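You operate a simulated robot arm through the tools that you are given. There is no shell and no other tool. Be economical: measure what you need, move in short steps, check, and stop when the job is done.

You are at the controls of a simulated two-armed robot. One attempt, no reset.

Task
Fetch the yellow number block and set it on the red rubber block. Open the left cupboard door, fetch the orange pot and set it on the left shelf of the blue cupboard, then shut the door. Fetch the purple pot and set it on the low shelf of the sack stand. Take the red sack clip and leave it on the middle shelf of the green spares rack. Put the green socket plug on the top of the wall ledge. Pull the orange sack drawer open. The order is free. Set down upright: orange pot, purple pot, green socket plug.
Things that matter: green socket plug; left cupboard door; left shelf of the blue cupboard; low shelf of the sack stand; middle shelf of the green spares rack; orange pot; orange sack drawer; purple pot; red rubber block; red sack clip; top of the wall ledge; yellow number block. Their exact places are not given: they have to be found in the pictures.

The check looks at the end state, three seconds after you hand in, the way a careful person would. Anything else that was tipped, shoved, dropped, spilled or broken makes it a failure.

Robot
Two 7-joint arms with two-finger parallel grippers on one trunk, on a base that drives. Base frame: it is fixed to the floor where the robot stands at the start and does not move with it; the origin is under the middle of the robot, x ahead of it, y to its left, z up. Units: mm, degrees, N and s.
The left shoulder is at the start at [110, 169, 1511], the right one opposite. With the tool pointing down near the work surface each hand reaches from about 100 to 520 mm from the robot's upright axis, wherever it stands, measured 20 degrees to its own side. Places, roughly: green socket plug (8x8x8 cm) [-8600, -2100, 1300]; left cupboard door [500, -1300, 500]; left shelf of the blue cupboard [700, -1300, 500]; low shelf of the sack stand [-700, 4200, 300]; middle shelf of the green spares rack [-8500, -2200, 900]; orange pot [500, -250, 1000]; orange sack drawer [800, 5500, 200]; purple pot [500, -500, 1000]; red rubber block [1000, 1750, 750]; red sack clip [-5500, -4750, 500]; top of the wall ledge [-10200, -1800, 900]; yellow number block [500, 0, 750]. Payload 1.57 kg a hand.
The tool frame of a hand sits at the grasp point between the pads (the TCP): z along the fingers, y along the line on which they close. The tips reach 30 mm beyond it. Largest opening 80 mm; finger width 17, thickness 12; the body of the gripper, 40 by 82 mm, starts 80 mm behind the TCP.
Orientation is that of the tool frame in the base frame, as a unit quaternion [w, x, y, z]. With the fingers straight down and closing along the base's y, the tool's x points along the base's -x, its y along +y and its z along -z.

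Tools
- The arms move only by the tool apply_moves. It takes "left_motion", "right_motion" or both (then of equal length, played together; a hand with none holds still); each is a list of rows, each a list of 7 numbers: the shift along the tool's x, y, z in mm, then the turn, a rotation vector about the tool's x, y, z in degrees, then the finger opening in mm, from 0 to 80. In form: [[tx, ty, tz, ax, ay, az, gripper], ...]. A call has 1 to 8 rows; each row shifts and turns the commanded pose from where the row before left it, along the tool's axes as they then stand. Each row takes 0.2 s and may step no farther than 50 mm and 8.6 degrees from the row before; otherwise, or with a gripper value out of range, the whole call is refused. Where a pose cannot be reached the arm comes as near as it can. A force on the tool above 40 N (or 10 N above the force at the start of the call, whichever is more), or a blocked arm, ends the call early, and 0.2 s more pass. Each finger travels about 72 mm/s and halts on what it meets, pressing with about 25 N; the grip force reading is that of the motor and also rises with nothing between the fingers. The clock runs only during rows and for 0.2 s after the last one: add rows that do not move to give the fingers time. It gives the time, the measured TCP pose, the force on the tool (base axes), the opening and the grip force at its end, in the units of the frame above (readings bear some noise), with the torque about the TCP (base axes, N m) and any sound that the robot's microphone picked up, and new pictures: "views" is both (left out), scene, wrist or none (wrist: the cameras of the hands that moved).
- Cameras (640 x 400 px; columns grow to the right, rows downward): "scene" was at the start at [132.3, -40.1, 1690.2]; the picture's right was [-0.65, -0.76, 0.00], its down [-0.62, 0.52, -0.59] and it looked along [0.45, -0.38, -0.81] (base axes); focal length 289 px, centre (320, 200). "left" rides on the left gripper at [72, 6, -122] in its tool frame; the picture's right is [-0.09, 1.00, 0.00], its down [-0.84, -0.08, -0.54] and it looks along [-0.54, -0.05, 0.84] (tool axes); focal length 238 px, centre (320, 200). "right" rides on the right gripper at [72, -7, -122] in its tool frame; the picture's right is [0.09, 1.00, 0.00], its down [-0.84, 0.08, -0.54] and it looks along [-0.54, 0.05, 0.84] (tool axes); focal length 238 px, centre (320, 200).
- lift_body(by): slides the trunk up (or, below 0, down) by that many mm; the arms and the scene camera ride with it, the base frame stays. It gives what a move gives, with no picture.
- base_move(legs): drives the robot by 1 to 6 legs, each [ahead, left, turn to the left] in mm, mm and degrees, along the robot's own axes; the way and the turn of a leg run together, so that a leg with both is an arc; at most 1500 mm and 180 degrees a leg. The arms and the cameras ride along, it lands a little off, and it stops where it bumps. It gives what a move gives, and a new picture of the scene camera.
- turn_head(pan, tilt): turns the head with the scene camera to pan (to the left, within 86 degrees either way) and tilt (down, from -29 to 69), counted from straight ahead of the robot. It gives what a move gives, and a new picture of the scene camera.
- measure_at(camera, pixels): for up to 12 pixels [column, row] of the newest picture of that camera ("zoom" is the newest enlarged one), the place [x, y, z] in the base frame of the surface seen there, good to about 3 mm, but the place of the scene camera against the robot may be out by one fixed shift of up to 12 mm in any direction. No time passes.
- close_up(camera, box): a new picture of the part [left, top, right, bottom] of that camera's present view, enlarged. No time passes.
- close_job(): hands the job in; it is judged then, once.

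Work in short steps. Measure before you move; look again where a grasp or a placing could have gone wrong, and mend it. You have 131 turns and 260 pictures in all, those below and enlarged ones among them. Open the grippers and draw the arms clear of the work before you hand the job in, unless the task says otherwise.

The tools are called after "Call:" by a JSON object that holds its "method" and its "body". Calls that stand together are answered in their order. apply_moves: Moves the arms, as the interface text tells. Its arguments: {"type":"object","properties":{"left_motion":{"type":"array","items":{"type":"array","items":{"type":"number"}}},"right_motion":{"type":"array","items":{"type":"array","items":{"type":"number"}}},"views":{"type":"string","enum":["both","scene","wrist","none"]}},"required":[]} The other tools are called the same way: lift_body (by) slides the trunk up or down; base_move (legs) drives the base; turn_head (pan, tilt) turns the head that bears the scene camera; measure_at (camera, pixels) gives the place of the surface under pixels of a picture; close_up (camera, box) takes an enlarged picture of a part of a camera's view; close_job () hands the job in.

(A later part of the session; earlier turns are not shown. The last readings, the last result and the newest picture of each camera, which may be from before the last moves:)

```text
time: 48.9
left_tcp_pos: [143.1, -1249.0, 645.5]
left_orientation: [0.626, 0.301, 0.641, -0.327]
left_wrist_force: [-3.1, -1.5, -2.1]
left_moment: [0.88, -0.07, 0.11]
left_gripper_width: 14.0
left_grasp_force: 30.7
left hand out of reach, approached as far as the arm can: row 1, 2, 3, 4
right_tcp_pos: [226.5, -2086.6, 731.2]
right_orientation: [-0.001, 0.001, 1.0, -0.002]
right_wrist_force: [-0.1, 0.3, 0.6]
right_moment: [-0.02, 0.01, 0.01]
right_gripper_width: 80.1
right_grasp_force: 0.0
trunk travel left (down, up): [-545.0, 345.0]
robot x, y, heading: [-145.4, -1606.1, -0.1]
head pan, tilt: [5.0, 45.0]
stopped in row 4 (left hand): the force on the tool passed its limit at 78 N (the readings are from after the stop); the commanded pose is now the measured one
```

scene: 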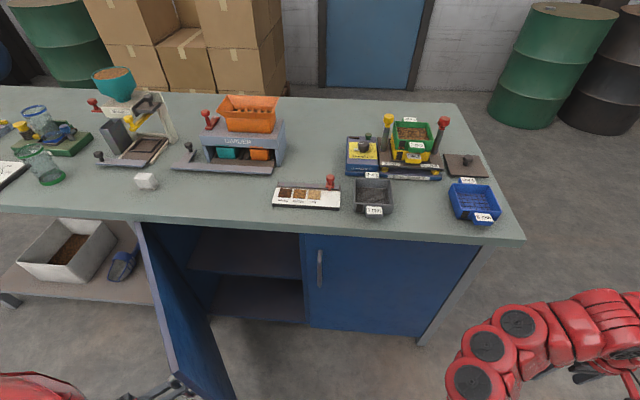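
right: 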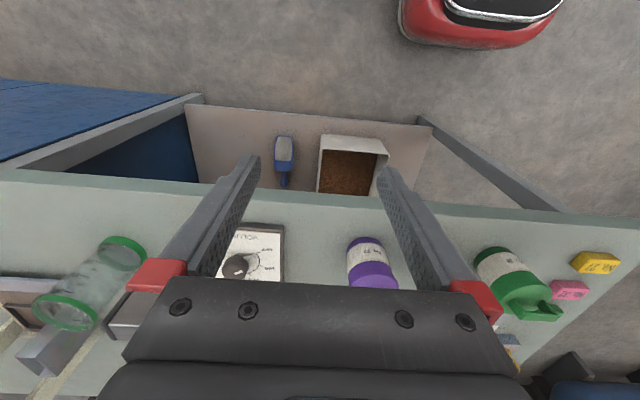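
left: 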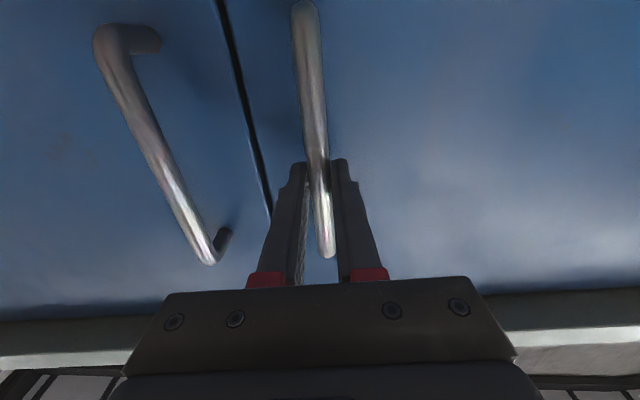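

The arm's reach ends here with the door ~55° open. I release, back off, and will push it wider from inside.

Call:
{"method": "apply_moves", "body": {"left_motion": [[0, 0, 0, 0, 0, 0, 60], [0, 0, 0, 0, 0, 0, 60], [0, 0, -25, 0, 0, 0, 60], [0, 0, -40, 0, 0, 0, 60], [0, 0, -40, 0, 0, 0, 60]], "views": "none"}}

Call:
{"method": "base_move", "body": {"legs": [[-300, 0, 0]]}}

```text
time: 50.1
left_tcp_pos: [117.4, -1235.4, 673.0]
left_orientation: [0.627, 0.302, 0.639, -0.328]
left_wrist_force: [0.0, -0.5, 0.0]
left_moment: [0.01, 0.02, 0.02]
left_gripper_width: 60.2
left_grasp_force: 0.2
left hand out of reach, approached as far as the arm can: row 3, 4, 5
right_tcp_pos: [224.7, -2087.7, 732.2]
right_orientation: [0.0, 0.001, 1.0, -0.002]
right_wrist_force: [-0.3, 0.5, -0.6]
right_moment: [0.03, -0.08, 0.03]
right_gripper_width: 80.2
right_grasp_force: 0.2
trunk travel left (down, up): [-545.0, 345.0]
robot x, y, heading: [-147.5, -1607.9, -0.0]
head pan, tilt: [5.0, 45.0]
```

```text
time: 52.1
left_tcp_pos: [-180.6, -1234.8, 672.2]
left_orientation: [0.627, 0.3, 0.641, -0.327]
left_wrist_force: [0.2, 0.1, 0.1]
left_moment: [-0.01, 0.02, 0.02]
left_gripper_width: 59.9
left_grasp_force: 0.1
right_tcp_pos: [-70.0, -2085.4, 730.3]
right_orientation: [0.0, -0.001, 1.0, -0.002]
right_wrist_force: [-0.1, 0.1, 0.2]
right_moment: [-0.01, -0.02, 0.01]
right_gripper_width: 80.0
right_grasp_force: 0.1
trunk travel left (down, up): [-545.0, 345.0]
robot x, y, heading: [-444.9, -1605.7, 0.2]
head pan, tilt: [5.0, 45.0]
```

scene: 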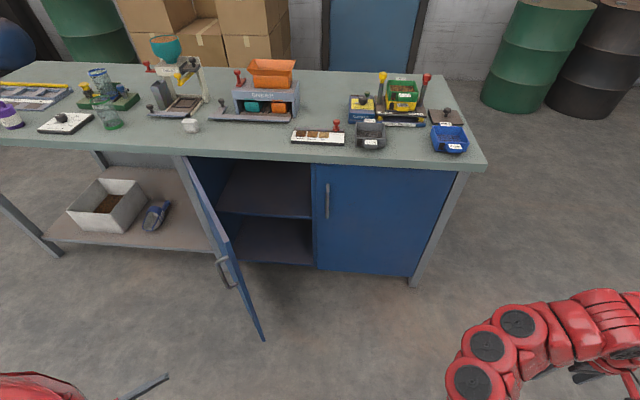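

The door swung partly open and the interior has a middle shelf at (265,188) and a floor at (265,240). I measure them and the door edge.

Call:
{"method": "measure_at", "body": {"camera": "scene", "pixels": [[265, 190], [290, 210], [240, 205], [265, 240], [265, 175], [264, 338], [222, 215], [310, 200], [300, 180], [235, 175]]}}

Call:
{"method": "close_up", "body": {"camera": "scene", "box": [170, 140, 350, 290]}}

```text
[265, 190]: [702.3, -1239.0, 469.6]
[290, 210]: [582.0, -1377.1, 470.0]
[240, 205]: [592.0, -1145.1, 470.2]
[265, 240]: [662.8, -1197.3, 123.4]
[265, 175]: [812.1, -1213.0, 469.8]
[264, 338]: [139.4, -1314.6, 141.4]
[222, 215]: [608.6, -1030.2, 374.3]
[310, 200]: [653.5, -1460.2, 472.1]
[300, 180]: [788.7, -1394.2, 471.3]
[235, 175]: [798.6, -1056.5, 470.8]
```

```text
2.67 times, centred on (260, 215) of scene
```

zoom: 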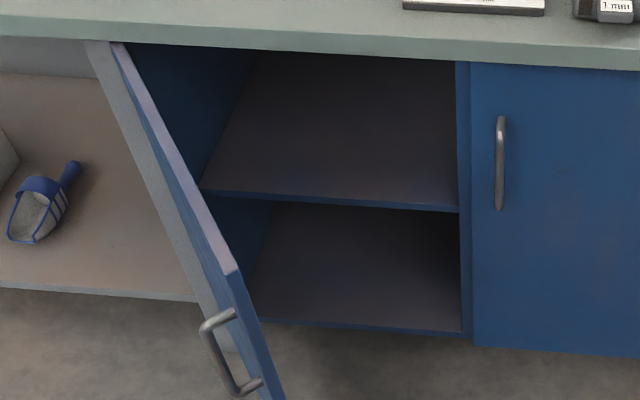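

The shelf is at z≈470, x 560–830. I straighten the left hand and bring it in front of the opening, to push the door wider from inside.

Call:
{"method": "apply_moves", "body": {"left_motion": [[0, 0, 0, -8.6, 0, 0, 40], [0, 0, 0, -8.6, 0, 0, 20], [0, 0, 0, -8.6, 0, 0, 0], [0, 0, 0, -8.6, 0, 0, 0], [0, 0, 0, -8.6, 0, 0, 0], [0, 0, 0, -7, 0, 0, 0]], "views": "none"}}

Call:
{"method": "apply_moves", "body": {"left_motion": [[0, -36, 32, 0, 0, 0, 0], [0, -36, 32, 0, 0, 0, 0], [0, -36, 32, 0, 0, 0, 0], [0, -36, 32, 0, 0, 0, 0], [0, -36, 32, 0, 0, 0, 0], [0, 0, 40, 0, 0, 0, 0], [0, 0, 40, 0, 0, 0, 0]], "views": "scene"}}

```text
time: 53.5
left_tcp_pos: [-178.6, -1236.1, 671.4]
left_orientation: [0.695, 0.007, 0.719, -0.024]
left_wrist_force: [-0.6, -0.4, 0.5]
left_moment: [-0.01, 0.0, -0.05]
left_gripper_width: 0.0
left_grasp_force: 21.6
right_tcp_pos: [-69.8, -2086.9, 731.1]
right_orientation: [0.0, 0.0, 1.0, -0.002]
right_wrist_force: [0.1, -0.1, 1.4]
right_moment: [0.02, 0.0, 0.01]
right_gripper_width: 80.0
right_grasp_force: 0.0
trunk travel left (down, up): [-545.0, 345.0]
robot x, y, heading: [-445.1, -1605.0, 0.2]
head pan, tilt: [5.0, 45.0]
```

```text
time: 55.1
left_tcp_pos: [53.6, -1427.2, 669.9]
left_orientation: [0.695, 0.007, 0.719, -0.025]
left_wrist_force: [1.4, 0.4, 0.4]
left_moment: [0.04, -0.02, -0.02]
left_gripper_width: 0.2
left_grasp_force: 21.4
right_tcp_pos: [-69.5, -2086.6, 730.5]
right_orientation: [-0.001, -0.002, 1.0, -0.001]
right_wrist_force: [0.2, 0.0, -0.1]
right_moment: [-0.01, 0.01, 0.01]
right_gripper_width: 80.1
right_grasp_force: 0.1
trunk travel left (down, up): [-545.0, 345.0]
robot x, y, heading: [-442.0, -1604.2, 0.3]
head pan, tilt: [5.0, 45.0]
```

scene: 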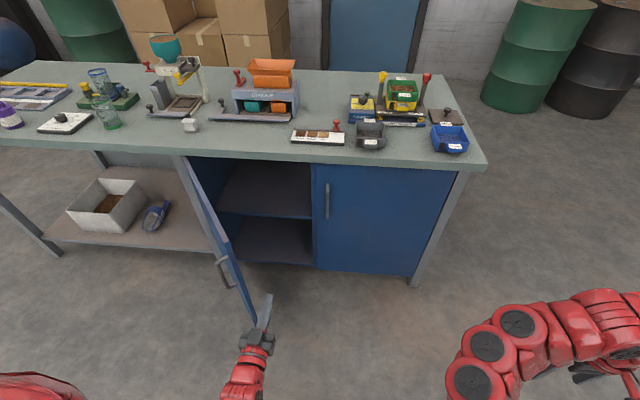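

Hand is at (54,-1427), inside of the door's free edge. I drive ahead 150 then push the door to the left with the arm.

Call:
{"method": "base_move", "body": {"legs": [[150, 0, 0]]}}

Call:
{"method": "apply_moves", "body": {"left_motion": [[0, 40, 0, 0, 0, 0, 0], [0, 40, 0, 0, 0, 0, 0], [0, 40, 0, 0, 0, 0, 0], [0, 25, 0, 0, 0, 0, 0], [0, 25, 0, 0, 0, 0, 0], [0, 25, 0, 0, 0, 0, 0], [0, 25, 0, 0, 0, 0, 0], [0, 25, 0, 0, 0, 0, 0]], "views": "scene"}}

```text
time: 56.5
left_tcp_pos: [204.4, -1427.0, 668.5]
left_orientation: [0.695, 0.007, 0.718, -0.024]
left_wrist_force: [-0.5, -0.2, -1.4]
left_moment: [-0.02, 0.02, -0.01]
left_gripper_width: 0.0
left_grasp_force: 21.4
right_tcp_pos: [83.4, -2085.0, 728.9]
right_orientation: [-0.001, -0.002, 1.0, -0.003]
right_wrist_force: [1.3, 0.0, 0.5]
right_moment: [0.01, 0.01, -0.04]
right_gripper_width: 80.0
right_grasp_force: 0.0
trunk travel left (down, up): [-545.0, 345.0]
robot x, y, heading: [-294.8, -1601.3, 0.2]
head pan, tilt: [5.0, 45.0]
```

scene: 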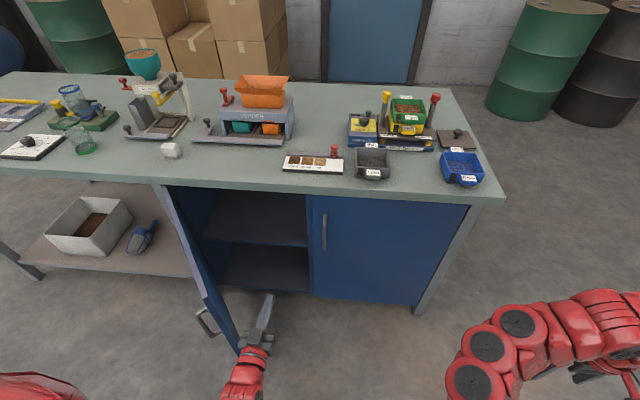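

```text
time: 57.3
left_tcp_pos: [206.5, -1328.2, 664.7]
left_orientation: [0.696, 0.012, 0.717, -0.026]
left_wrist_force: [-25.9, -19.1, 9.2]
left_moment: [0.54, 0.19, 2.17]
left_gripper_width: 0.0
left_grasp_force: 21.2
right_tcp_pos: [82.0, -2085.7, 730.6]
right_orientation: [0.0, -0.001, 1.0, -0.001]
right_wrist_force: [0.6, 1.3, 0.1]
right_moment: [-0.03, 0.03, 0.0]
right_gripper_width: 80.1
right_grasp_force: 0.1
trunk travel left (down, up): [-545.0, 345.0]
robot x, y, heading: [-295.4, -1604.2, 0.4]
head pan, tilt: [5.0, 45.0]
stopped in row 3 (left hand): the force on the tool passed its limit at 117 N (the readings are from after the stop); the commanded pose is now the measured one
```

scene: 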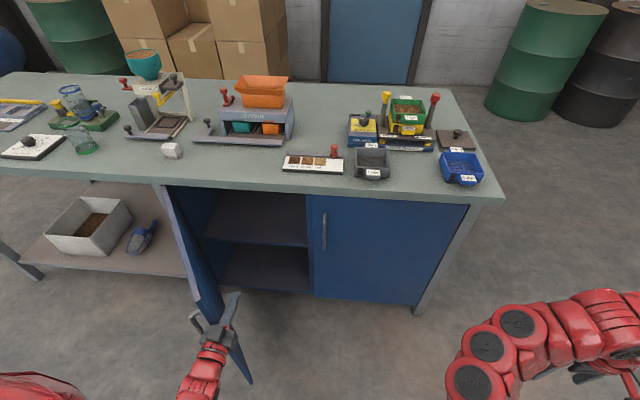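

Contact made but too fast. I push more gently.

Call:
{"method": "apply_moves", "body": {"left_motion": [[0, 6, 0, 0, 0, 0, 0], [0, 10, 0, 0, 0, 0, 0], [0, 12, 0, 0, 0, 0, 0], [0, 15, 0, 0, 0, 0, 0], [0, 15, 0, 0, 0, 0, 0], [0, 15, 0, 0, 0, 0, 0], [0, 15, 0, 0, 0, 0, 0], [0, 15, 0, 0, 0, 0, 0]], "views": "none"}}

Call:
{"method": "apply_moves", "body": {"left_motion": [[0, 6, 0, 0, 0, 0, 0], [0, 10, 0, 0, 0, 0, 0], [0, 15, 0, 0, 0, 0, 0], [0, 15, 0, 0, 0, 0, 0], [0, 15, 0, 0, 0, 0, 0], [0, 15, 0, 0, 0, 0, 0], [0, 15, 0, 0, 0, 0, 0], [0, 15, 0, 0, 0, 0, 0]], "views": "scene"}}

```text
time: 57.7
left_tcp_pos: [203.4, -1326.6, 664.8]
left_orientation: [0.695, 0.014, 0.718, -0.026]
left_wrist_force: [-18.7, -13.2, 9.0]
left_moment: [0.45, 0.28, 1.54]
left_gripper_width: 0.2
left_grasp_force: 20.9
right_tcp_pos: [80.6, -2086.6, 730.4]
right_orientation: [0.001, 0.0, 1.0, -0.002]
right_wrist_force: [-0.3, -0.4, -0.7]
right_moment: [0.01, -0.01, 0.01]
right_gripper_width: 79.9
right_grasp_force: 0.1
trunk travel left (down, up): [-545.0, 345.0]
robot x, y, heading: [-292.2, -1607.4, 0.3]
head pan, tilt: [5.0, 45.0]
stopped in row 2 (left hand): the force on the tool passed its limit at 60 N (the readings are from after the stop); the commanded pose is now the measured one
```

```text
time: 58.0
left_tcp_pos: [202.8, -1325.7, 665.5]
left_orientation: [0.696, 0.014, 0.718, -0.025]
left_wrist_force: [-16.2, -11.3, 11.7]
left_moment: [0.47, 0.43, 1.34]
left_gripper_width: 0.0
left_grasp_force: 21.6
right_tcp_pos: [79.6, -2087.1, 730.5]
right_orientation: [0.001, -0.001, 1.0, -0.002]
right_wrist_force: [-0.4, 0.1, 0.5]
right_moment: [0.01, 0.01, -0.01]
right_gripper_width: 80.2
right_grasp_force: 0.0
trunk travel left (down, up): [-545.0, 345.0]
robot x, y, heading: [-295.1, -1605.5, 0.1]
head pan, tilt: [5.0, 45.0]
stopped in row 1 (left hand): the force on the tool passed its limit at 46 N (the readings are from after the stop); the commanded pose is now the measured one
```

scene: 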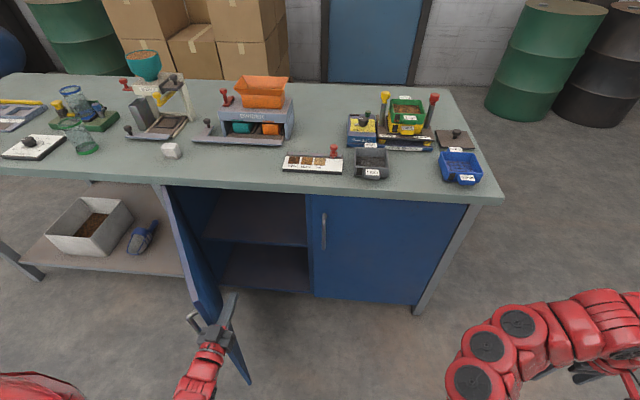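

The gripper body is pressing on the door's end edge. I back out so that only the closed fingers are behind the edge, then push along the arc.

Call:
{"method": "apply_moves", "body": {"left_motion": [[0, -30, 0, 0, 0, 0, 0], [0, 0, -40, 0, 0, 0, 0], [0, 14, -4, 0, 0, 0, 0], [0, 14, -6, 0, 0, 0, 0], [0, 14, -8, 0, 0, 0, 0], [0, 14, -8, 0, 0, 0, 0], [0, 14, -8, 0, 0, 0, 0], [0, 14, -8, 0, 0, 0, 0]], "views": "scene"}}

```text
time: 59.8
left_tcp_pos: [123.0, -1264.7, 663.9]
left_orientation: [0.694, 0.012, 0.72, -0.025]
left_wrist_force: [-0.7, 0.2, 0.0]
left_moment: [0.0, 0.01, -0.05]
left_gripper_width: 0.0
left_grasp_force: 20.8
right_tcp_pos: [81.5, -2086.5, 732.0]
right_orientation: [0.0, -0.001, 1.0, -0.002]
right_wrist_force: [0.4, 0.2, -0.4]
right_moment: [0.0, -0.02, -0.02]
right_gripper_width: 80.0
right_grasp_force: 0.1
trunk travel left (down, up): [-545.0, 345.0]
robot x, y, heading: [-292.9, -1606.8, -0.1]
head pan, tilt: [5.0, 45.0]
```

scene: 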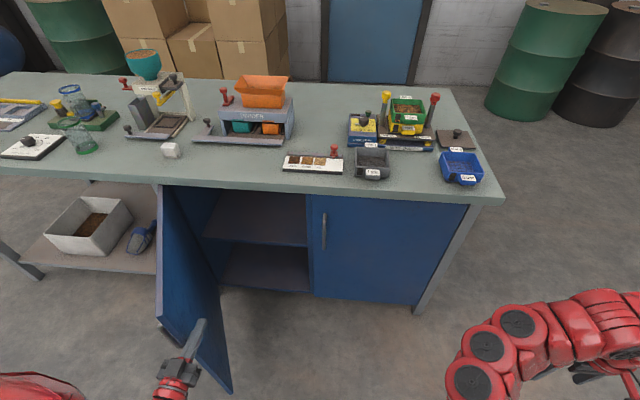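

The door now swings wider freely. I continue the push.

Call:
{"method": "apply_moves", "body": {"left_motion": [[0, 15, -6, 0, 0, 0, 0], [0, 15, -6, 0, 0, 0, 0], [0, 15, -6, 0, 0, 0, 0], [0, 15, -6, 0, 0, 0, 0], [0, 15, -4, 0, 0, 0, 0], [0, 15, -4, 0, 0, 0, 0], [0, 15, -4, 0, 0, 0, 0], [0, 15, -4, 0, 0, 0, 0]], "views": "scene"}}

```text
time: 61.6
left_tcp_pos: [91.0, -1142.0, 664.1]
left_orientation: [0.694, 0.013, 0.719, -0.026]
left_wrist_force: [-0.7, -0.1, 0.3]
left_moment: [-0.03, -0.01, 0.0]
left_gripper_width: 0.0
left_grasp_force: 21.1
right_tcp_pos: [81.1, -2085.9, 729.0]
right_orientation: [0.0, -0.001, 1.0, -0.002]
right_wrist_force: [0.0, -0.2, -1.0]
right_moment: [-0.03, -0.01, -0.04]
right_gripper_width: 80.0
right_grasp_force: 0.0
trunk travel left (down, up): [-545.0, 345.0]
robot x, y, heading: [-291.2, -1606.4, 0.2]
head pan, tilt: [5.0, 45.0]
```

scene: 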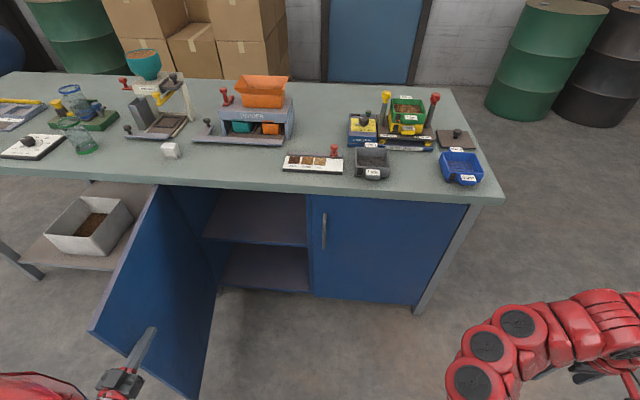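

Door is about 80° open. I retreat, drive around it to the pots, and lift for the orange pot.

Call:
{"method": "apply_moves", "body": {"left_motion": [[0, -40, -40, 0, 0, 0, 40], [0, -40, -40, -2, 0, 0, 70], [0, -40, 0, 0, 0, 0, 70], [0, -40, 0, 0, 0, 0, 70], [0, -40, 0, 0, 0, 0, 70]], "views": "none"}}

Call:
{"method": "base_move", "body": {"legs": [[-350, 0, 0], [0, 1181, 0]]}}

Call:
{"method": "lift_body", "body": {"by": 231}}

Call:
{"method": "turn_head", "body": {"pan": 0, "tilt": 40}}

```text
refused: row 1 steps farther than a row can; nothing moved
```

```text
time: 69.4
left_tcp_pos: [-234.0, 14.8, 665.1]
left_orientation: [0.693, 0.02, 0.72, -0.033]
left_wrist_force: [-0.2, 0.5, 0.5]
left_moment: [0.02, 0.0, -0.02]
left_gripper_width: 0.0
left_grasp_force: 21.8
right_tcp_pos: [-266.0, -928.8, 730.9]
right_orientation: [0.0, 0.009, 1.0, -0.002]
right_wrist_force: [0.0, -0.8, -0.5]
right_moment: [0.02, -0.03, -0.02]
right_gripper_width: 80.1
right_grasp_force: 0.1
trunk travel left (down, up): [-545.0, 345.0]
robot x, y, heading: [-627.7, -437.9, -1.1]
head pan, tilt: [5.0, 45.0]
```

scene: 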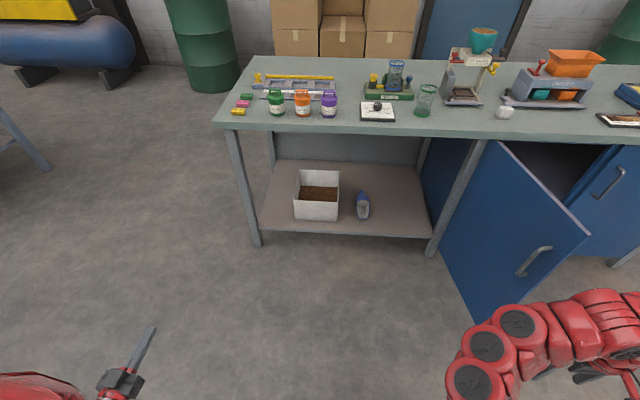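

```text
time: 71.8
left_tcp_pos: [-234.4, 15.4, 894.7]
left_orientation: [0.694, 0.02, 0.719, -0.033]
left_wrist_force: [0.2, 0.5, -0.1]
left_moment: [0.03, 0.0, 0.02]
left_gripper_width: 0.1
left_grasp_force: 21.3
right_tcp_pos: [-266.6, -928.5, 962.3]
right_orientation: [0.0, 0.009, 1.0, -0.002]
right_wrist_force: [1.8, -0.4, 0.0]
right_moment: [0.0, -0.02, 0.01]
right_gripper_width: 80.0
right_grasp_force: 0.0
trunk travel left (down, up): [-776.0, 114.0]
robot x, y, heading: [-631.6, -442.3, -1.0]
head pan, tilt: [5.0, 45.0]
```

```text
time: 72.5
left_tcp_pos: [-236.6, 14.3, 894.4]
left_orientation: [0.693, 0.02, 0.72, -0.033]
left_wrist_force: [-0.2, 0.9, -0.9]
left_moment: [-0.03, -0.01, -0.03]
left_gripper_width: 0.0
left_grasp_force: 21.3
right_tcp_pos: [-265.8, -928.5, 961.1]
right_orientation: [-0.001, 0.01, 1.0, -0.001]
right_wrist_force: [-0.1, -0.9, 0.4]
right_moment: [0.02, -0.04, 0.0]
right_gripper_width: 79.9
right_grasp_force: 0.0
trunk travel left (down, up): [-776.0, 114.0]
robot x, y, heading: [-633.3, -437.4, -1.0]
head pan, tilt: [0.0, 40.0]
```

scene: 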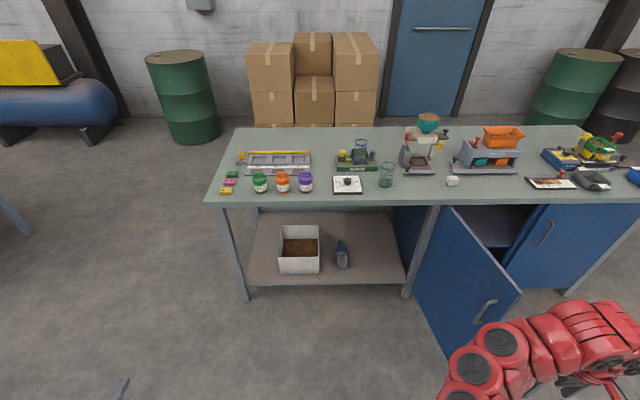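

The pots are at (260,182) green, (283,183) orange, (306,182) purple. I re-centre the left hand, straighten it and open it, then zoom.

Call:
{"method": "apply_moves", "body": {"left_motion": [[0, -40, 15, -4.3, 0, 0, 80], [0, -42, 15, 0, 0, 0, 80], [0, -42, 15, 0, 0, 0, 80], [0, -42, 15, 0, 0, 0, 80], [0, -42, 15, 0, 0, 0, 80], [0, -42, 15, 0, 0, 0, 80]], "views": "none"}}

Call:
{"method": "base_move", "body": {"legs": [[0, 0, 1], [250, -30, 0]]}}

Call:
{"method": "close_up", "body": {"camera": "left", "box": [0, 0, 640, 400]}}

```text
time: 73.9
left_tcp_pos: [-148.8, -236.6, 895.6]
left_orientation: [0.694, -0.004, 0.72, -0.007]
left_wrist_force: [0.5, -0.4, -0.4]
left_moment: [0.01, -0.04, -0.02]
left_gripper_width: 80.1
left_grasp_force: 0.1
right_tcp_pos: [-265.6, -929.0, 961.9]
right_orientation: [-0.001, 0.01, 1.0, 0.0]
right_wrist_force: [-0.5, -0.1, 0.1]
right_moment: [-0.02, 0.01, 0.02]
right_gripper_width: 79.9
right_grasp_force: 0.1
trunk travel left (down, up): [-776.0, 114.0]
robot x, y, heading: [-634.3, -441.7, -1.0]
head pan, tilt: [0.0, 40.0]
```

```text
time: 76.0
left_tcp_pos: [94.2, -254.9, 895.1]
left_orientation: [0.694, -0.013, 0.72, 0.001]
left_wrist_force: [0.0, 0.1, -0.7]
left_moment: [-0.04, 0.0, -0.01]
left_gripper_width: 79.9
left_grasp_force: 0.2
right_tcp_pos: [-7.0, -949.6, 961.8]
right_orientation: [0.0, -0.003, 1.0, -0.002]
right_wrist_force: [0.5, -0.7, -1.1]
right_moment: [0.02, -0.02, 0.0]
right_gripper_width: 80.0
right_grasp_force: 0.1
trunk travel left (down, up): [-776.0, 114.0]
robot x, y, heading: [-383.2, -466.1, 0.1]
head pan, tilt: [0.0, 40.0]
```

scene: 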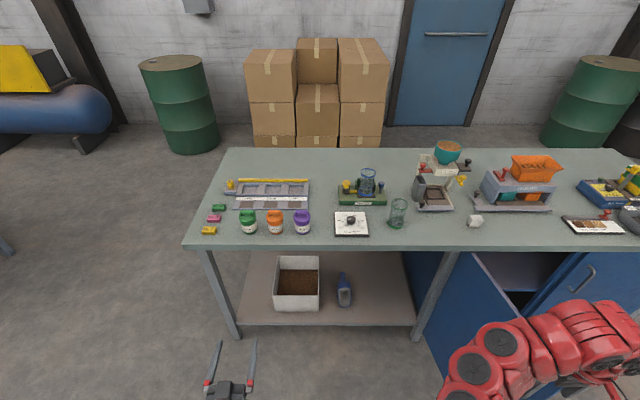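

```text
1.00 times, centred on (320, 200) of left (not enlarged: the box is as wide or as high as the picture)
```

zoom: 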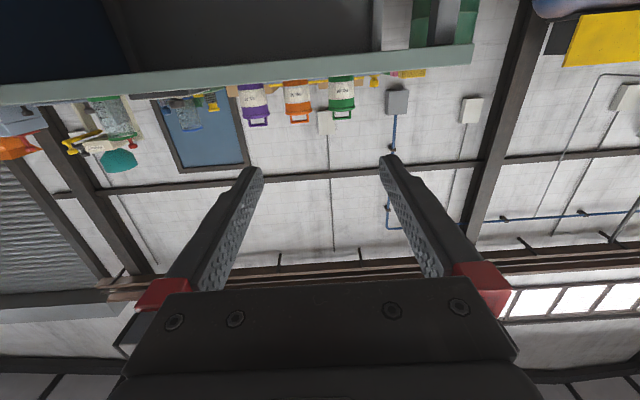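

The left camera (inverted) shows purple (255,103), orange (297,98), green (341,93) pots side on. I measure them there.

Call:
{"method": "measure_at", "body": {"camera": "zoom", "pixels": [[297, 95], [287, 95], [308, 94], [297, 112], [253, 98], [265, 97], [342, 90], [331, 92], [297, 84], [297, 120], [330, 72]]}}

Call:
{"method": "close_up", "body": {"camera": "scene", "box": [195, 190, 355, 260]}}

Call:
{"method": "measure_at", "body": {"camera": "scene", "pixels": [[275, 214], [249, 214], [302, 214], [209, 230], [217, 342], [254, 340]]}}

```text
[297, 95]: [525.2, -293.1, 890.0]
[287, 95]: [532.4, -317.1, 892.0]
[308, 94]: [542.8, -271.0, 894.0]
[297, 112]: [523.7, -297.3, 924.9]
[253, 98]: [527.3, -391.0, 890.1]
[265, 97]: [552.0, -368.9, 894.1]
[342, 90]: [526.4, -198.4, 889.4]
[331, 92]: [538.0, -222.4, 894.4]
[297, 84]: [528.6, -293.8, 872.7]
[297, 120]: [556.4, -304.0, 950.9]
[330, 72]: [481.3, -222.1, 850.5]
```

```text
4.00 times, centred on (275, 225) of scene
```

zoom: 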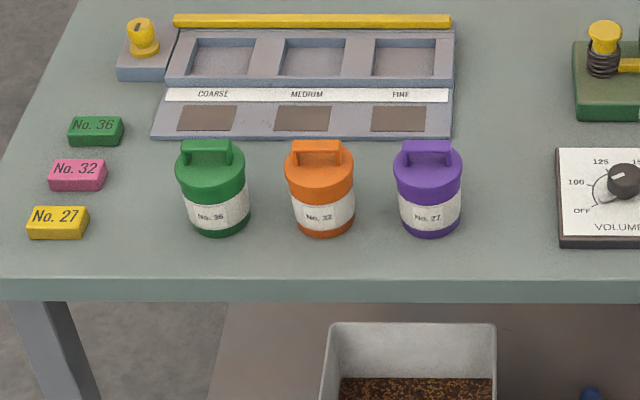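

```text
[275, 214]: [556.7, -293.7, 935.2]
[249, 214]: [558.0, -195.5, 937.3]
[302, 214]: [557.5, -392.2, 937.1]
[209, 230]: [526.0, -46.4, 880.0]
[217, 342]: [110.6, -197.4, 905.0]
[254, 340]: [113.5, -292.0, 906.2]
```

Orange pot: centre about (555,-296), ~60 mm wide, body z 865–945. I drive closer, stopping short of the pot, and recheck.

Call:
{"method": "base_move", "body": {"legs": [[330, -41, 0]]}}

Call:
{"method": "close_up", "body": {"camera": "left", "box": [0, 0, 640, 400]}}

```text
time: 78.3
left_tcp_pos: [433.5, -295.4, 895.2]
left_orientation: [0.694, -0.013, 0.72, 0.001]
left_wrist_force: [-0.1, 0.0, 1.1]
left_moment: [0.03, 0.0, 0.02]
left_gripper_width: 79.8
left_grasp_force: 0.0
right_tcp_pos: [331.7, -989.7, 961.4]
right_orientation: [-0.002, -0.001, 1.0, -0.002]
right_wrist_force: [0.3, -1.0, 0.4]
right_moment: [0.01, 0.0, 0.0]
right_gripper_width: 79.9
right_grasp_force: 0.0
trunk travel left (down, up): [-776.0, 114.0]
robot x, y, heading: [-45.6, -510.0, 0.2]
head pan, tilt: [0.0, 40.0]
```

scene: 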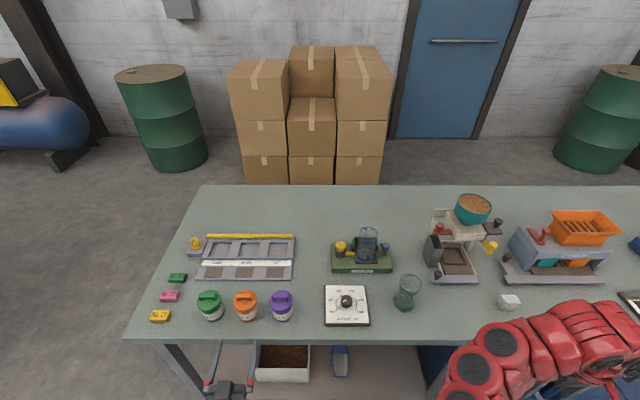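

```text
1.00 times, centred on (320, 200) of left (not enlarged: the box is as wide or as high as the picture)
```

zoom: 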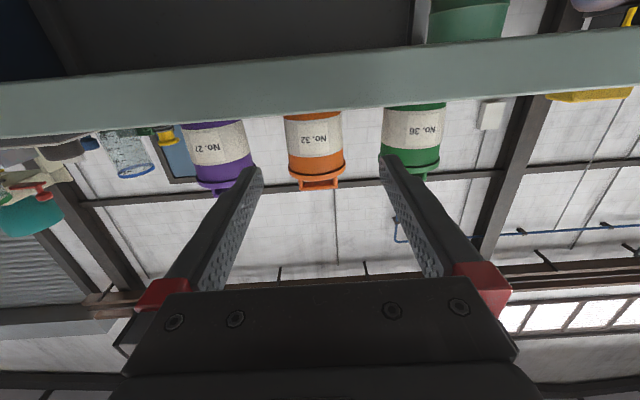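

Orange pot is centred between the fingers (316 vs 319). I measure edges for height and depth.

Call:
{"method": "measure_at", "body": {"camera": "zoom", "pixels": [[316, 140], [290, 140], [342, 138], [316, 120], [316, 165], [320, 105], [250, 140], [385, 130], [320, 190]]}}

```text
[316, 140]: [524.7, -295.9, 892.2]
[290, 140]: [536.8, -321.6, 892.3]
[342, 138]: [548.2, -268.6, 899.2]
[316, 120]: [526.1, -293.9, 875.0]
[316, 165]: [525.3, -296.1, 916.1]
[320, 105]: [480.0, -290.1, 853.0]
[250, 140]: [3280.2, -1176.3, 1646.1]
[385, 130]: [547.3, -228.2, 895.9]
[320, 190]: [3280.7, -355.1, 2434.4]
```

Pot centre ≈(554,-295). I advance 114 mm and close on it.

Call:
{"method": "apply_moves", "body": {"left_motion": [[0, -1, 40, 0, 0, 0, 80], [0, -1, 40, 0, 0, 0, 80], [0, 0, 34, 0, 0, 0, 80], [0, 0, 0, 0, 0, 0, 40], [0, 0, 0, 0, 0, 0, 40], [0, 0, 0, 0, 0, 0, 40]], "views": "both"}}

```text
time: 79.7
left_tcp_pos: [546.8, -294.9, 888.8]
left_orientation: [0.694, -0.013, 0.72, 0.002]
left_wrist_force: [-0.1, -0.1, 0.2]
left_moment: [-0.01, -0.04, -0.03]
left_gripper_width: 56.7
left_grasp_force: 25.2
right_tcp_pos: [331.1, -989.6, 961.0]
right_orientation: [0.0, -0.001, 1.0, -0.002]
right_wrist_force: [-0.3, -0.4, 0.1]
right_moment: [0.03, -0.03, 0.05]
right_gripper_width: 80.0
right_grasp_force: 0.0
trunk travel left (down, up): [-776.0, 114.0]
robot x, y, heading: [-46.5, -510.8, 0.3]
head pan, tilt: [0.0, 40.0]
```

scene: 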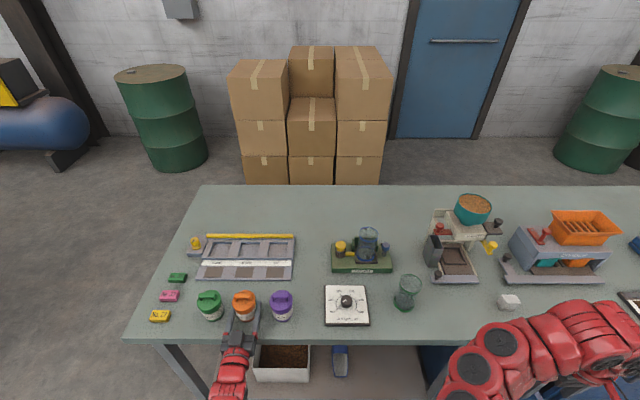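
left: 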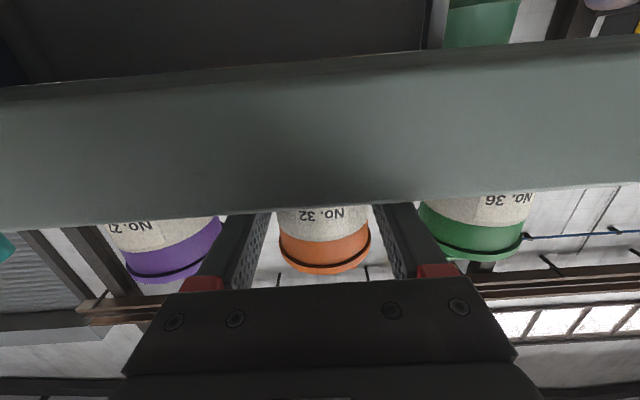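

Gripped at 56.7 mm. I lift the pot and drive it back and around to in front of the cupboard.

Call:
{"method": "lift_body", "body": {"by": 50}}

Call:
{"method": "base_move", "body": {"legs": [[-620, 0, 0], [0, -1035, 0]]}}

Call:
{"method": "close_up", "body": {"camera": "left", "box": [0, 0, 640, 400]}}

Call:
{"method": "lift_body", "body": {"by": -400}}

Call:
{"method": "turn_head", "body": {"pan": 15, "tilt": 35}}

```text
time: 80.6
left_tcp_pos: [548.0, -295.2, 939.4]
left_orientation: [0.694, -0.013, 0.72, 0.002]
left_wrist_force: [-0.5, 0.7, -0.6]
left_moment: [-0.01, 0.02, 0.03]
left_gripper_width: 56.9
left_grasp_force: 25.3
right_tcp_pos: [331.4, -989.8, 1011.9]
right_orientation: [-0.001, -0.001, 1.0, -0.002]
right_wrist_force: [0.3, -0.6, -0.2]
right_moment: [0.02, -0.04, 0.01]
right_gripper_width: 80.0
right_grasp_force: 0.0
trunk travel left (down, up): [-826.0, 64.0]
robot x, y, heading: [-43.1, -511.9, 0.3]
head pan, tilt: [0.0, 40.0]
```

```text
time: 88.9
left_tcp_pos: [-62.7, -1305.4, 939.7]
left_orientation: [0.694, -0.019, 0.72, 0.007]
left_wrist_force: [-0.1, 0.4, -1.1]
left_moment: [-0.03, 0.03, 0.0]
left_gripper_width: 56.9
left_grasp_force: 25.4
right_tcp_pos: [-268.0, -2004.3, 1011.1]
right_orientation: [-0.001, -0.009, 1.0, -0.002]
right_wrist_force: [0.5, -0.1, -0.5]
right_moment: [0.03, 0.01, 0.01]
right_gripper_width: 80.3
right_grasp_force: 0.1
trunk travel left (down, up): [-826.0, 64.0]
robot x, y, heading: [-652.2, -1529.4, 1.0]
head pan, tilt: [0.0, 40.0]
```

scene: 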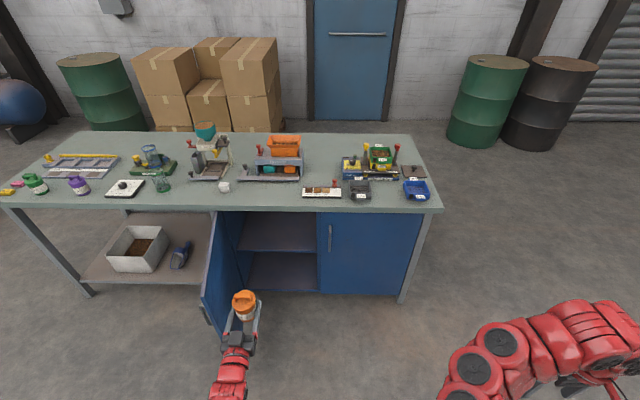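

```text
1.00 times, centred on (320, 200) of left (not enlarged: the box is as wide or as high as the picture)
```

zoom: 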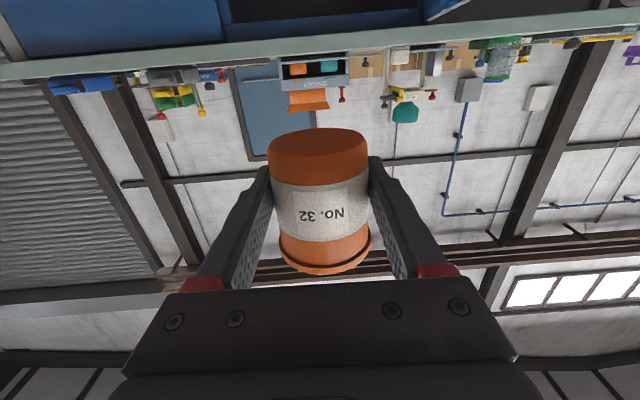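

```text
time: 92.8
left_tcp_pos: [-63.5, -1306.7, 540.1]
left_orientation: [0.694, -0.019, 0.72, 0.007]
left_wrist_force: [0.5, -0.5, -1.6]
left_moment: [-0.02, 0.0, 0.01]
left_gripper_width: 57.0
left_grasp_force: 25.4
right_tcp_pos: [-269.0, -2002.4, 611.3]
right_orientation: [0.0, -0.009, 1.0, -0.001]
right_wrist_force: [0.2, 0.1, 0.8]
right_moment: [0.0, -0.03, 0.02]
right_gripper_width: 80.3
right_grasp_force: 0.0
trunk travel left (down, up): [-426.0, 464.0]
robot x, y, heading: [-651.3, -1530.3, 0.9]
head pan, tilt: [0.0, 40.0]
```

```text
time: 93.5
left_tcp_pos: [-61.7, -1307.3, 539.3]
left_orientation: [0.694, -0.019, 0.72, 0.007]
left_wrist_force: [-0.4, 0.4, -0.3]
left_moment: [-0.03, 0.05, -0.01]
left_gripper_width: 56.7
left_grasp_force: 25.0
right_tcp_pos: [-268.0, -2004.5, 611.6]
right_orientation: [-0.001, -0.008, 1.0, -0.002]
right_wrist_force: [-0.1, -0.2, 0.0]
right_moment: [0.0, 0.02, 0.0]
right_gripper_width: 80.2
right_grasp_force: 0.0
trunk travel left (down, up): [-426.0, 464.0]
robot x, y, heading: [-655.9, -1526.3, 1.2]
head pan, tilt: [15.0, 35.0]
```

scene: 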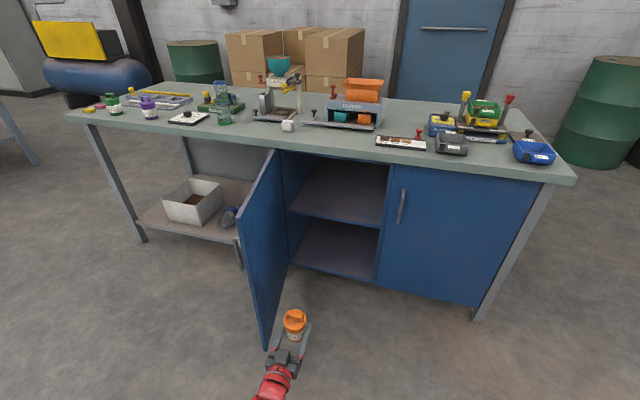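

I measure the door's free edge, the shelf front edge and the frame.

Call:
{"method": "measure_at", "body": {"camera": "scene", "pixels": [[263, 300], [245, 215], [290, 210], [330, 222], [380, 226], [340, 225], [383, 240], [295, 318], [340, 180], [290, 170]]}}

```text
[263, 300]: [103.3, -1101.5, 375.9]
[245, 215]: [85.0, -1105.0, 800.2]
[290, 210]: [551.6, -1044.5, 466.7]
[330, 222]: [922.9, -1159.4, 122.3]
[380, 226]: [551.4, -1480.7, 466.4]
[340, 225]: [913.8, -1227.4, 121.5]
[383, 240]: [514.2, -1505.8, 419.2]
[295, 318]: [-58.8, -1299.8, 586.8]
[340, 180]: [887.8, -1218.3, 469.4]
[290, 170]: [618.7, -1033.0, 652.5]
```

Shelf front edge x≈551. I drive ahead in stages with slight shift right, watching the door.

Call:
{"method": "base_move", "body": {"legs": [[0, 0, -1.1], [450, -25, 0]]}}

Call:
{"method": "turn_head", "body": {"pan": 25, "tilt": 60}}

```text
time: 96.6
left_tcp_pos: [392.0, -1342.1, 538.7]
left_orientation: [0.694, -0.013, 0.72, 0.002]
left_wrist_force: [1.2, 0.2, 0.0]
left_moment: [-0.02, 0.0, 0.03]
left_gripper_width: 56.7
left_grasp_force: 24.6
right_tcp_pos: [175.2, -2035.0, 611.4]
right_orientation: [-0.001, -0.001, 1.0, -0.002]
right_wrist_force: [0.3, -0.2, -0.4]
right_moment: [0.01, 0.01, -0.01]
right_gripper_width: 80.1
right_grasp_force: 0.1
trunk travel left (down, up): [-426.0, 464.0]
robot x, y, heading: [-200.1, -1553.6, 0.0]
head pan, tilt: [15.0, 35.0]
```

scene: 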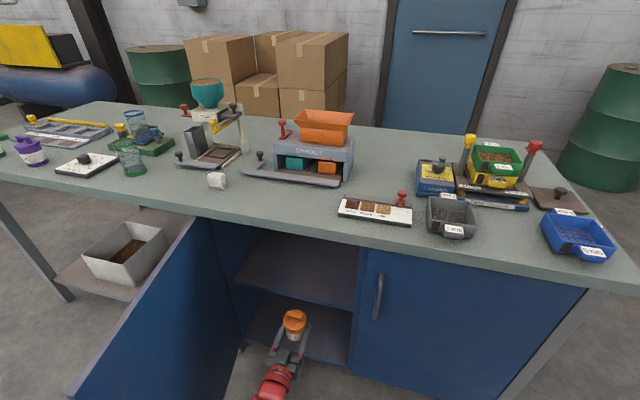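

```text
time: 97.5
left_tcp_pos: [394.2, -1341.5, 539.3]
left_orientation: [0.694, -0.012, 0.72, 0.0]
left_wrist_force: [0.3, 0.2, 0.0]
left_moment: [0.0, -0.02, 0.03]
left_gripper_width: 56.8
left_grasp_force: 25.2
right_tcp_pos: [175.4, -2035.4, 610.9]
right_orientation: [-0.001, 0.0, 1.0, -0.001]
right_wrist_force: [-0.3, -0.3, 0.3]
right_moment: [-0.02, 0.01, 0.01]
right_gripper_width: 80.0
right_grasp_force: 0.1
trunk travel left (down, up): [-426.0, 464.0]
robot x, y, heading: [-199.5, -1553.2, 0.4]
head pan, tilt: [25.0, 60.0]
```

scene: 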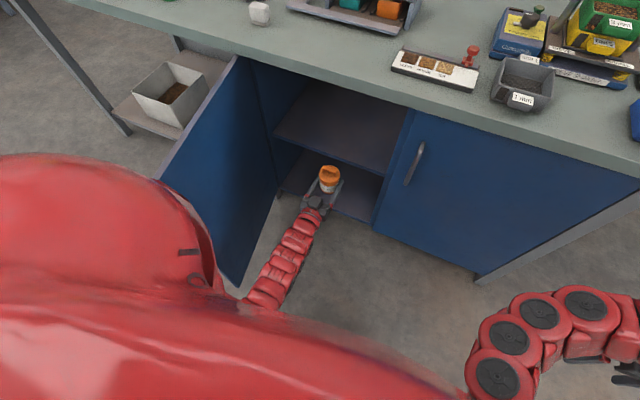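

The arm runs straight and clear of the door. I drive the remaining 215 mm.

Call:
{"method": "base_move", "body": {"legs": [[215, 5, 0]]}}

Call:
{"method": "close_up", "body": {"camera": "left", "box": [0, 0, 640, 400]}}

```text
time: 99.2
left_tcp_pos: [609.9, -1333.9, 539.5]
left_orientation: [0.694, -0.013, 0.72, 0.002]
left_wrist_force: [0.0, 1.3, -0.9]
left_moment: [0.01, 0.01, 0.0]
left_gripper_width: 57.1
left_grasp_force: 25.4
right_tcp_pos: [395.4, -2028.0, 611.7]
right_orientation: [0.0, -0.001, 1.0, -0.001]
right_wrist_force: [1.0, -0.4, 0.0]
right_moment: [-0.01, 0.03, 0.0]
right_gripper_width: 80.1
right_grasp_force: 0.0
trunk travel left (down, up): [-426.0, 464.0]
robot x, y, heading: [18.1, -1549.0, 0.4]
head pan, tilt: [25.0, 60.0]
```

scene: 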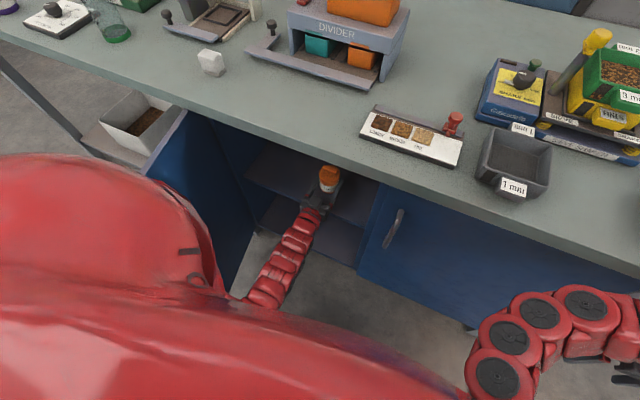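

```text
1.00 times, centred on (320, 200) of left (not enlarged: the box is as wide or as high as the picture)
```

zoom: 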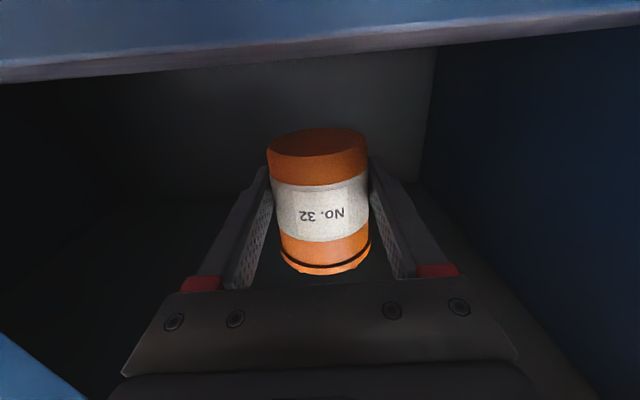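

Pot is inside, about 34 mm above the shelf. I lower it with small steps and watch the force.

Call:
{"method": "apply_moves", "body": {"left_motion": [[14, 0, 0, 0, 0, 0, 40], [14, 0, 0, 0, 0, 0, 40], [3, 0, 0, 0, 0, 0, 40], [0, 0, 0, 0, 0, 0, 40]], "views": "wrist"}}

```text
time: 100.2
left_tcp_pos: [608.1, -1333.8, 508.4]
left_orientation: [0.695, -0.013, 0.719, 0.002]
left_wrist_force: [0.3, -0.2, -1.2]
left_moment: [-0.02, 0.0, 0.01]
left_gripper_width: 56.9
left_grasp_force: 24.8
right_tcp_pos: [393.4, -2028.2, 611.8]
right_orientation: [-0.001, -0.001, 1.0, -0.001]
right_wrist_force: [-0.5, 1.1, -0.8]
right_moment: [0.04, 0.02, -0.02]
right_gripper_width: 79.7
right_grasp_force: 0.0
trunk travel left (down, up): [-426.0, 464.0]
robot x, y, heading: [17.8, -1546.6, 0.3]
head pan, tilt: [25.0, 60.0]
```

left: 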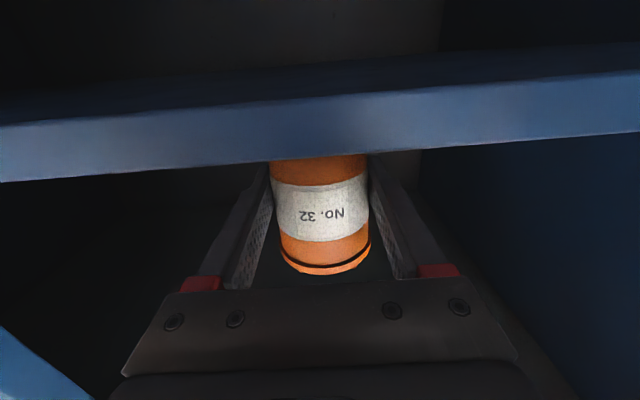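

Not yet touching. I continue in 2 mm steps.

Call:
{"method": "apply_moves", "body": {"left_motion": [[2, 0, 0, 0, 0, 0, 40], [1.5, 0, 0, 0, 0, 0, 40], [0, 0, 0, 0, 0, 0, 40]], "views": "none"}}

Call:
{"method": "apply_moves", "body": {"left_motion": [[1.5, 0, 0, 0, 0, 0, 40], [0, 0, 0, 0, 0, 0, 40]], "views": "none"}}

Call:
{"method": "apply_moves", "body": {"left_motion": [[1.5, 0, 0, 0, 0, 0, 40], [0, 0, 0, 0, 0, 0, 40]], "views": "none"}}

```text
time: 101.0
left_tcp_pos: [607.6, -1335.1, 504.7]
left_orientation: [0.694, -0.013, 0.72, 0.002]
left_wrist_force: [-0.3, 0.4, -1.0]
left_moment: [0.02, 0.0, 0.01]
left_gripper_width: 56.6
left_grasp_force: 25.2
right_tcp_pos: [394.1, -2027.7, 612.2]
right_orientation: [-0.001, -0.001, 1.0, -0.001]
right_wrist_force: [0.3, 0.0, 0.2]
right_moment: [0.02, 0.03, -0.03]
right_gripper_width: 80.0
right_grasp_force: 0.1
trunk travel left (down, up): [-426.0, 464.0]
robot x, y, heading: [17.4, -1547.4, 0.4]
head pan, tilt: [25.0, 60.0]
```

```text
time: 101.6
left_tcp_pos: [607.9, -1333.9, 503.5]
left_orientation: [0.694, -0.014, 0.72, 0.003]
left_wrist_force: [-0.3, 0.4, -0.9]
left_moment: [0.05, 0.02, -0.03]
left_gripper_width: 57.1
left_grasp_force: 24.7
right_tcp_pos: [394.4, -2028.2, 611.8]
right_orientation: [-0.001, -0.002, 1.0, -0.001]
right_wrist_force: [-0.6, -0.1, 0.3]
right_moment: [0.02, 0.02, 0.0]
right_gripper_width: 80.0
right_grasp_force: 0.0
trunk travel left (down, up): [-426.0, 464.0]
robot x, y, heading: [18.0, -1544.4, 0.3]
head pan, tilt: [25.0, 60.0]
```

```text
time: 102.2
left_tcp_pos: [608.4, -1334.7, 502.4]
left_orientation: [0.694, -0.014, 0.72, 0.002]
left_wrist_force: [-0.5, 0.4, -0.6]
left_moment: [-0.01, 0.01, 0.01]
left_gripper_width: 57.0
left_grasp_force: 25.2
right_tcp_pos: [394.5, -2027.8, 611.8]
right_orientation: [-0.001, -0.002, 1.0, -0.001]
right_wrist_force: [0.0, 0.0, 0.5]
right_moment: [-0.03, -0.01, 0.02]
right_gripper_width: 79.8
right_grasp_force: 0.0
trunk travel left (down, up): [-426.0, 464.0]
robot x, y, heading: [19.7, -1547.5, 0.0]
head pan, tilt: [25.0, 60.0]
```

Still no contact; I continue.

Call:
{"method": "apply_moves", "body": {"left_motion": [[1.2, 0, 0, 0, 0, 0, 40], [0, 0, 0, 0, 0, 0, 40], [1.2, 0, 0, 0, 0, 0, 40], [0, 0, 0, 0, 0, 0, 40]], "views": "none"}}

Call:
{"method": "apply_moves", "body": {"left_motion": [[1.2, 0, 0, 0, 0, 0, 40], [0, 0, 0, 0, 0, 0, 40]], "views": "wrist"}}

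```text
time: 103.2
left_tcp_pos: [609.7, -1335.7, 499.9]
left_orientation: [0.694, -0.014, 0.719, 0.003]
left_wrist_force: [-0.6, -0.4, -0.7]
left_moment: [-0.02, 0.05, 0.02]
left_gripper_width: 56.9
left_grasp_force: 24.7
right_tcp_pos: [394.4, -2027.7, 611.1]
right_orientation: [-0.001, -0.002, 1.0, -0.001]
right_wrist_force: [-0.5, 0.1, 0.3]
right_moment: [0.05, 0.01, 0.01]
right_gripper_width: 79.9
right_grasp_force: 0.0
trunk travel left (down, up): [-426.0, 464.0]
robot x, y, heading: [12.8, -1551.5, 0.4]
head pan, tilt: [25.0, 60.0]
```

```text
time: 103.8
left_tcp_pos: [608.8, -1333.8, 499.1]
left_orientation: [0.694, -0.014, 0.72, 0.002]
left_wrist_force: [-0.8, -1.3, -0.9]
left_moment: [0.01, -0.01, 0.02]
left_gripper_width: 57.0
left_grasp_force: 25.1
right_tcp_pos: [394.5, -2028.0, 612.3]
right_orientation: [-0.001, -0.002, 1.0, -0.001]
right_wrist_force: [-0.4, 0.3, -0.2]
right_moment: [0.02, 0.01, 0.01]
right_gripper_width: 80.1
right_grasp_force: 0.0
trunk travel left (down, up): [-426.0, 464.0]
robot x, y, heading: [15.7, -1549.6, 0.3]
head pan, tilt: [25.0, 60.0]
```

left: 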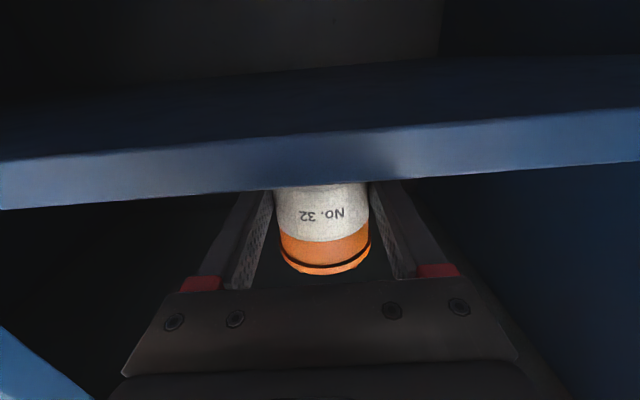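

I measure the shelf edge in this wrist picture and the pot bottom line to judge the gap.

Call:
{"method": "measure_at", "body": {"camera": "left", "pixels": [[250, 192], [250, 188], [320, 182], [400, 178], [320, 215], [320, 140]]}}

Call:
{"method": "measure_at", "body": {"camera": "scene", "pixels": [[345, 205], [270, 170], [260, 60], [200, 90]]}}

Call:
{"method": "apply_moves", "body": {"left_motion": [[1.2, 0, 0, 0, 0, 0, 40], [0, 0, 0, 0, 0, 0, 40], [1.2, 0, 0, 0, 0, 0, 40], [0, 0, 0, 0, 0, 0, 40]], "views": "none"}}

```text
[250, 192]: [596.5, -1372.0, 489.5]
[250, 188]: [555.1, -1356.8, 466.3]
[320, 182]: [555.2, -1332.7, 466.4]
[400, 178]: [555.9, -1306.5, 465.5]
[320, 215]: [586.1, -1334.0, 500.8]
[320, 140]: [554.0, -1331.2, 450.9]
```

```text
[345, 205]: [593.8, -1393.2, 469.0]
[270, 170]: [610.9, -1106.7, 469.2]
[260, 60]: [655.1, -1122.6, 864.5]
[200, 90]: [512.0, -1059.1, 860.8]
```

```text
time: 104.8
left_tcp_pos: [608.6, -1334.4, 497.3]
left_orientation: [0.694, -0.014, 0.72, 0.002]
left_wrist_force: [0.3, 0.5, 0.5]
left_moment: [0.03, -0.02, 0.01]
left_gripper_width: 56.9
left_grasp_force: 25.2
right_tcp_pos: [394.6, -2029.5, 610.9]
right_orientation: [0.0, -0.002, 1.0, -0.001]
right_wrist_force: [0.5, 0.7, 0.2]
right_moment: [0.0, -0.02, 0.0]
right_gripper_width: 79.8
right_grasp_force: 0.1
trunk travel left (down, up): [-426.0, 464.0]
robot x, y, heading: [17.9, -1546.6, 0.2]
head pan, tilt: [25.0, 60.0]
```

Offset from the table suggests contact near z=497; the force is turning. One more small step.

Call:
{"method": "apply_moves", "body": {"left_motion": [[1, 0, 0, 0, 0, 0, 40], [0, 0, 0, 0, 0, 0, 40]], "views": "none"}}

Call:
{"method": "apply_moves", "body": {"left_motion": [[0.8, 0, 0, 0, 0, 0, 40], [0, 0, 0, 0, 0, 0, 40]], "views": "none"}}

```text
time: 105.4
left_tcp_pos: [608.8, -1335.1, 496.9]
left_orientation: [0.695, -0.014, 0.719, 0.002]
left_wrist_force: [-0.1, 1.1, 6.2]
left_moment: [0.16, 0.02, 0.0]
left_gripper_width: 57.0
left_grasp_force: 25.2
right_tcp_pos: [394.1, -2028.5, 612.4]
right_orientation: [0.0, -0.002, 1.0, -0.001]
right_wrist_force: [0.7, 0.0, -0.9]
right_moment: [-0.02, -0.02, -0.01]
right_gripper_width: 80.1
right_grasp_force: 0.0
trunk travel left (down, up): [-426.0, 464.0]
robot x, y, heading: [19.6, -1547.8, 0.3]
head pan, tilt: [25.0, 60.0]
```

```text
time: 106.0
left_tcp_pos: [608.3, -1336.5, 497.0]
left_orientation: [0.696, -0.014, 0.718, 0.002]
left_wrist_force: [3.6, 3.2, 13.3]
left_moment: [0.19, 0.07, -0.02]
left_gripper_width: 57.0
left_grasp_force: 24.9
right_tcp_pos: [393.6, -2028.8, 611.2]
right_orientation: [0.0, -0.002, 1.0, -0.001]
right_wrist_force: [0.7, -0.1, -0.4]
right_moment: [0.0, 0.02, 0.0]
right_gripper_width: 80.2
right_grasp_force: 0.1
trunk travel left (down, up): [-426.0, 464.0]
robot x, y, heading: [14.8, -1547.8, 0.2]
head pan, tilt: [25.0, 60.0]
```

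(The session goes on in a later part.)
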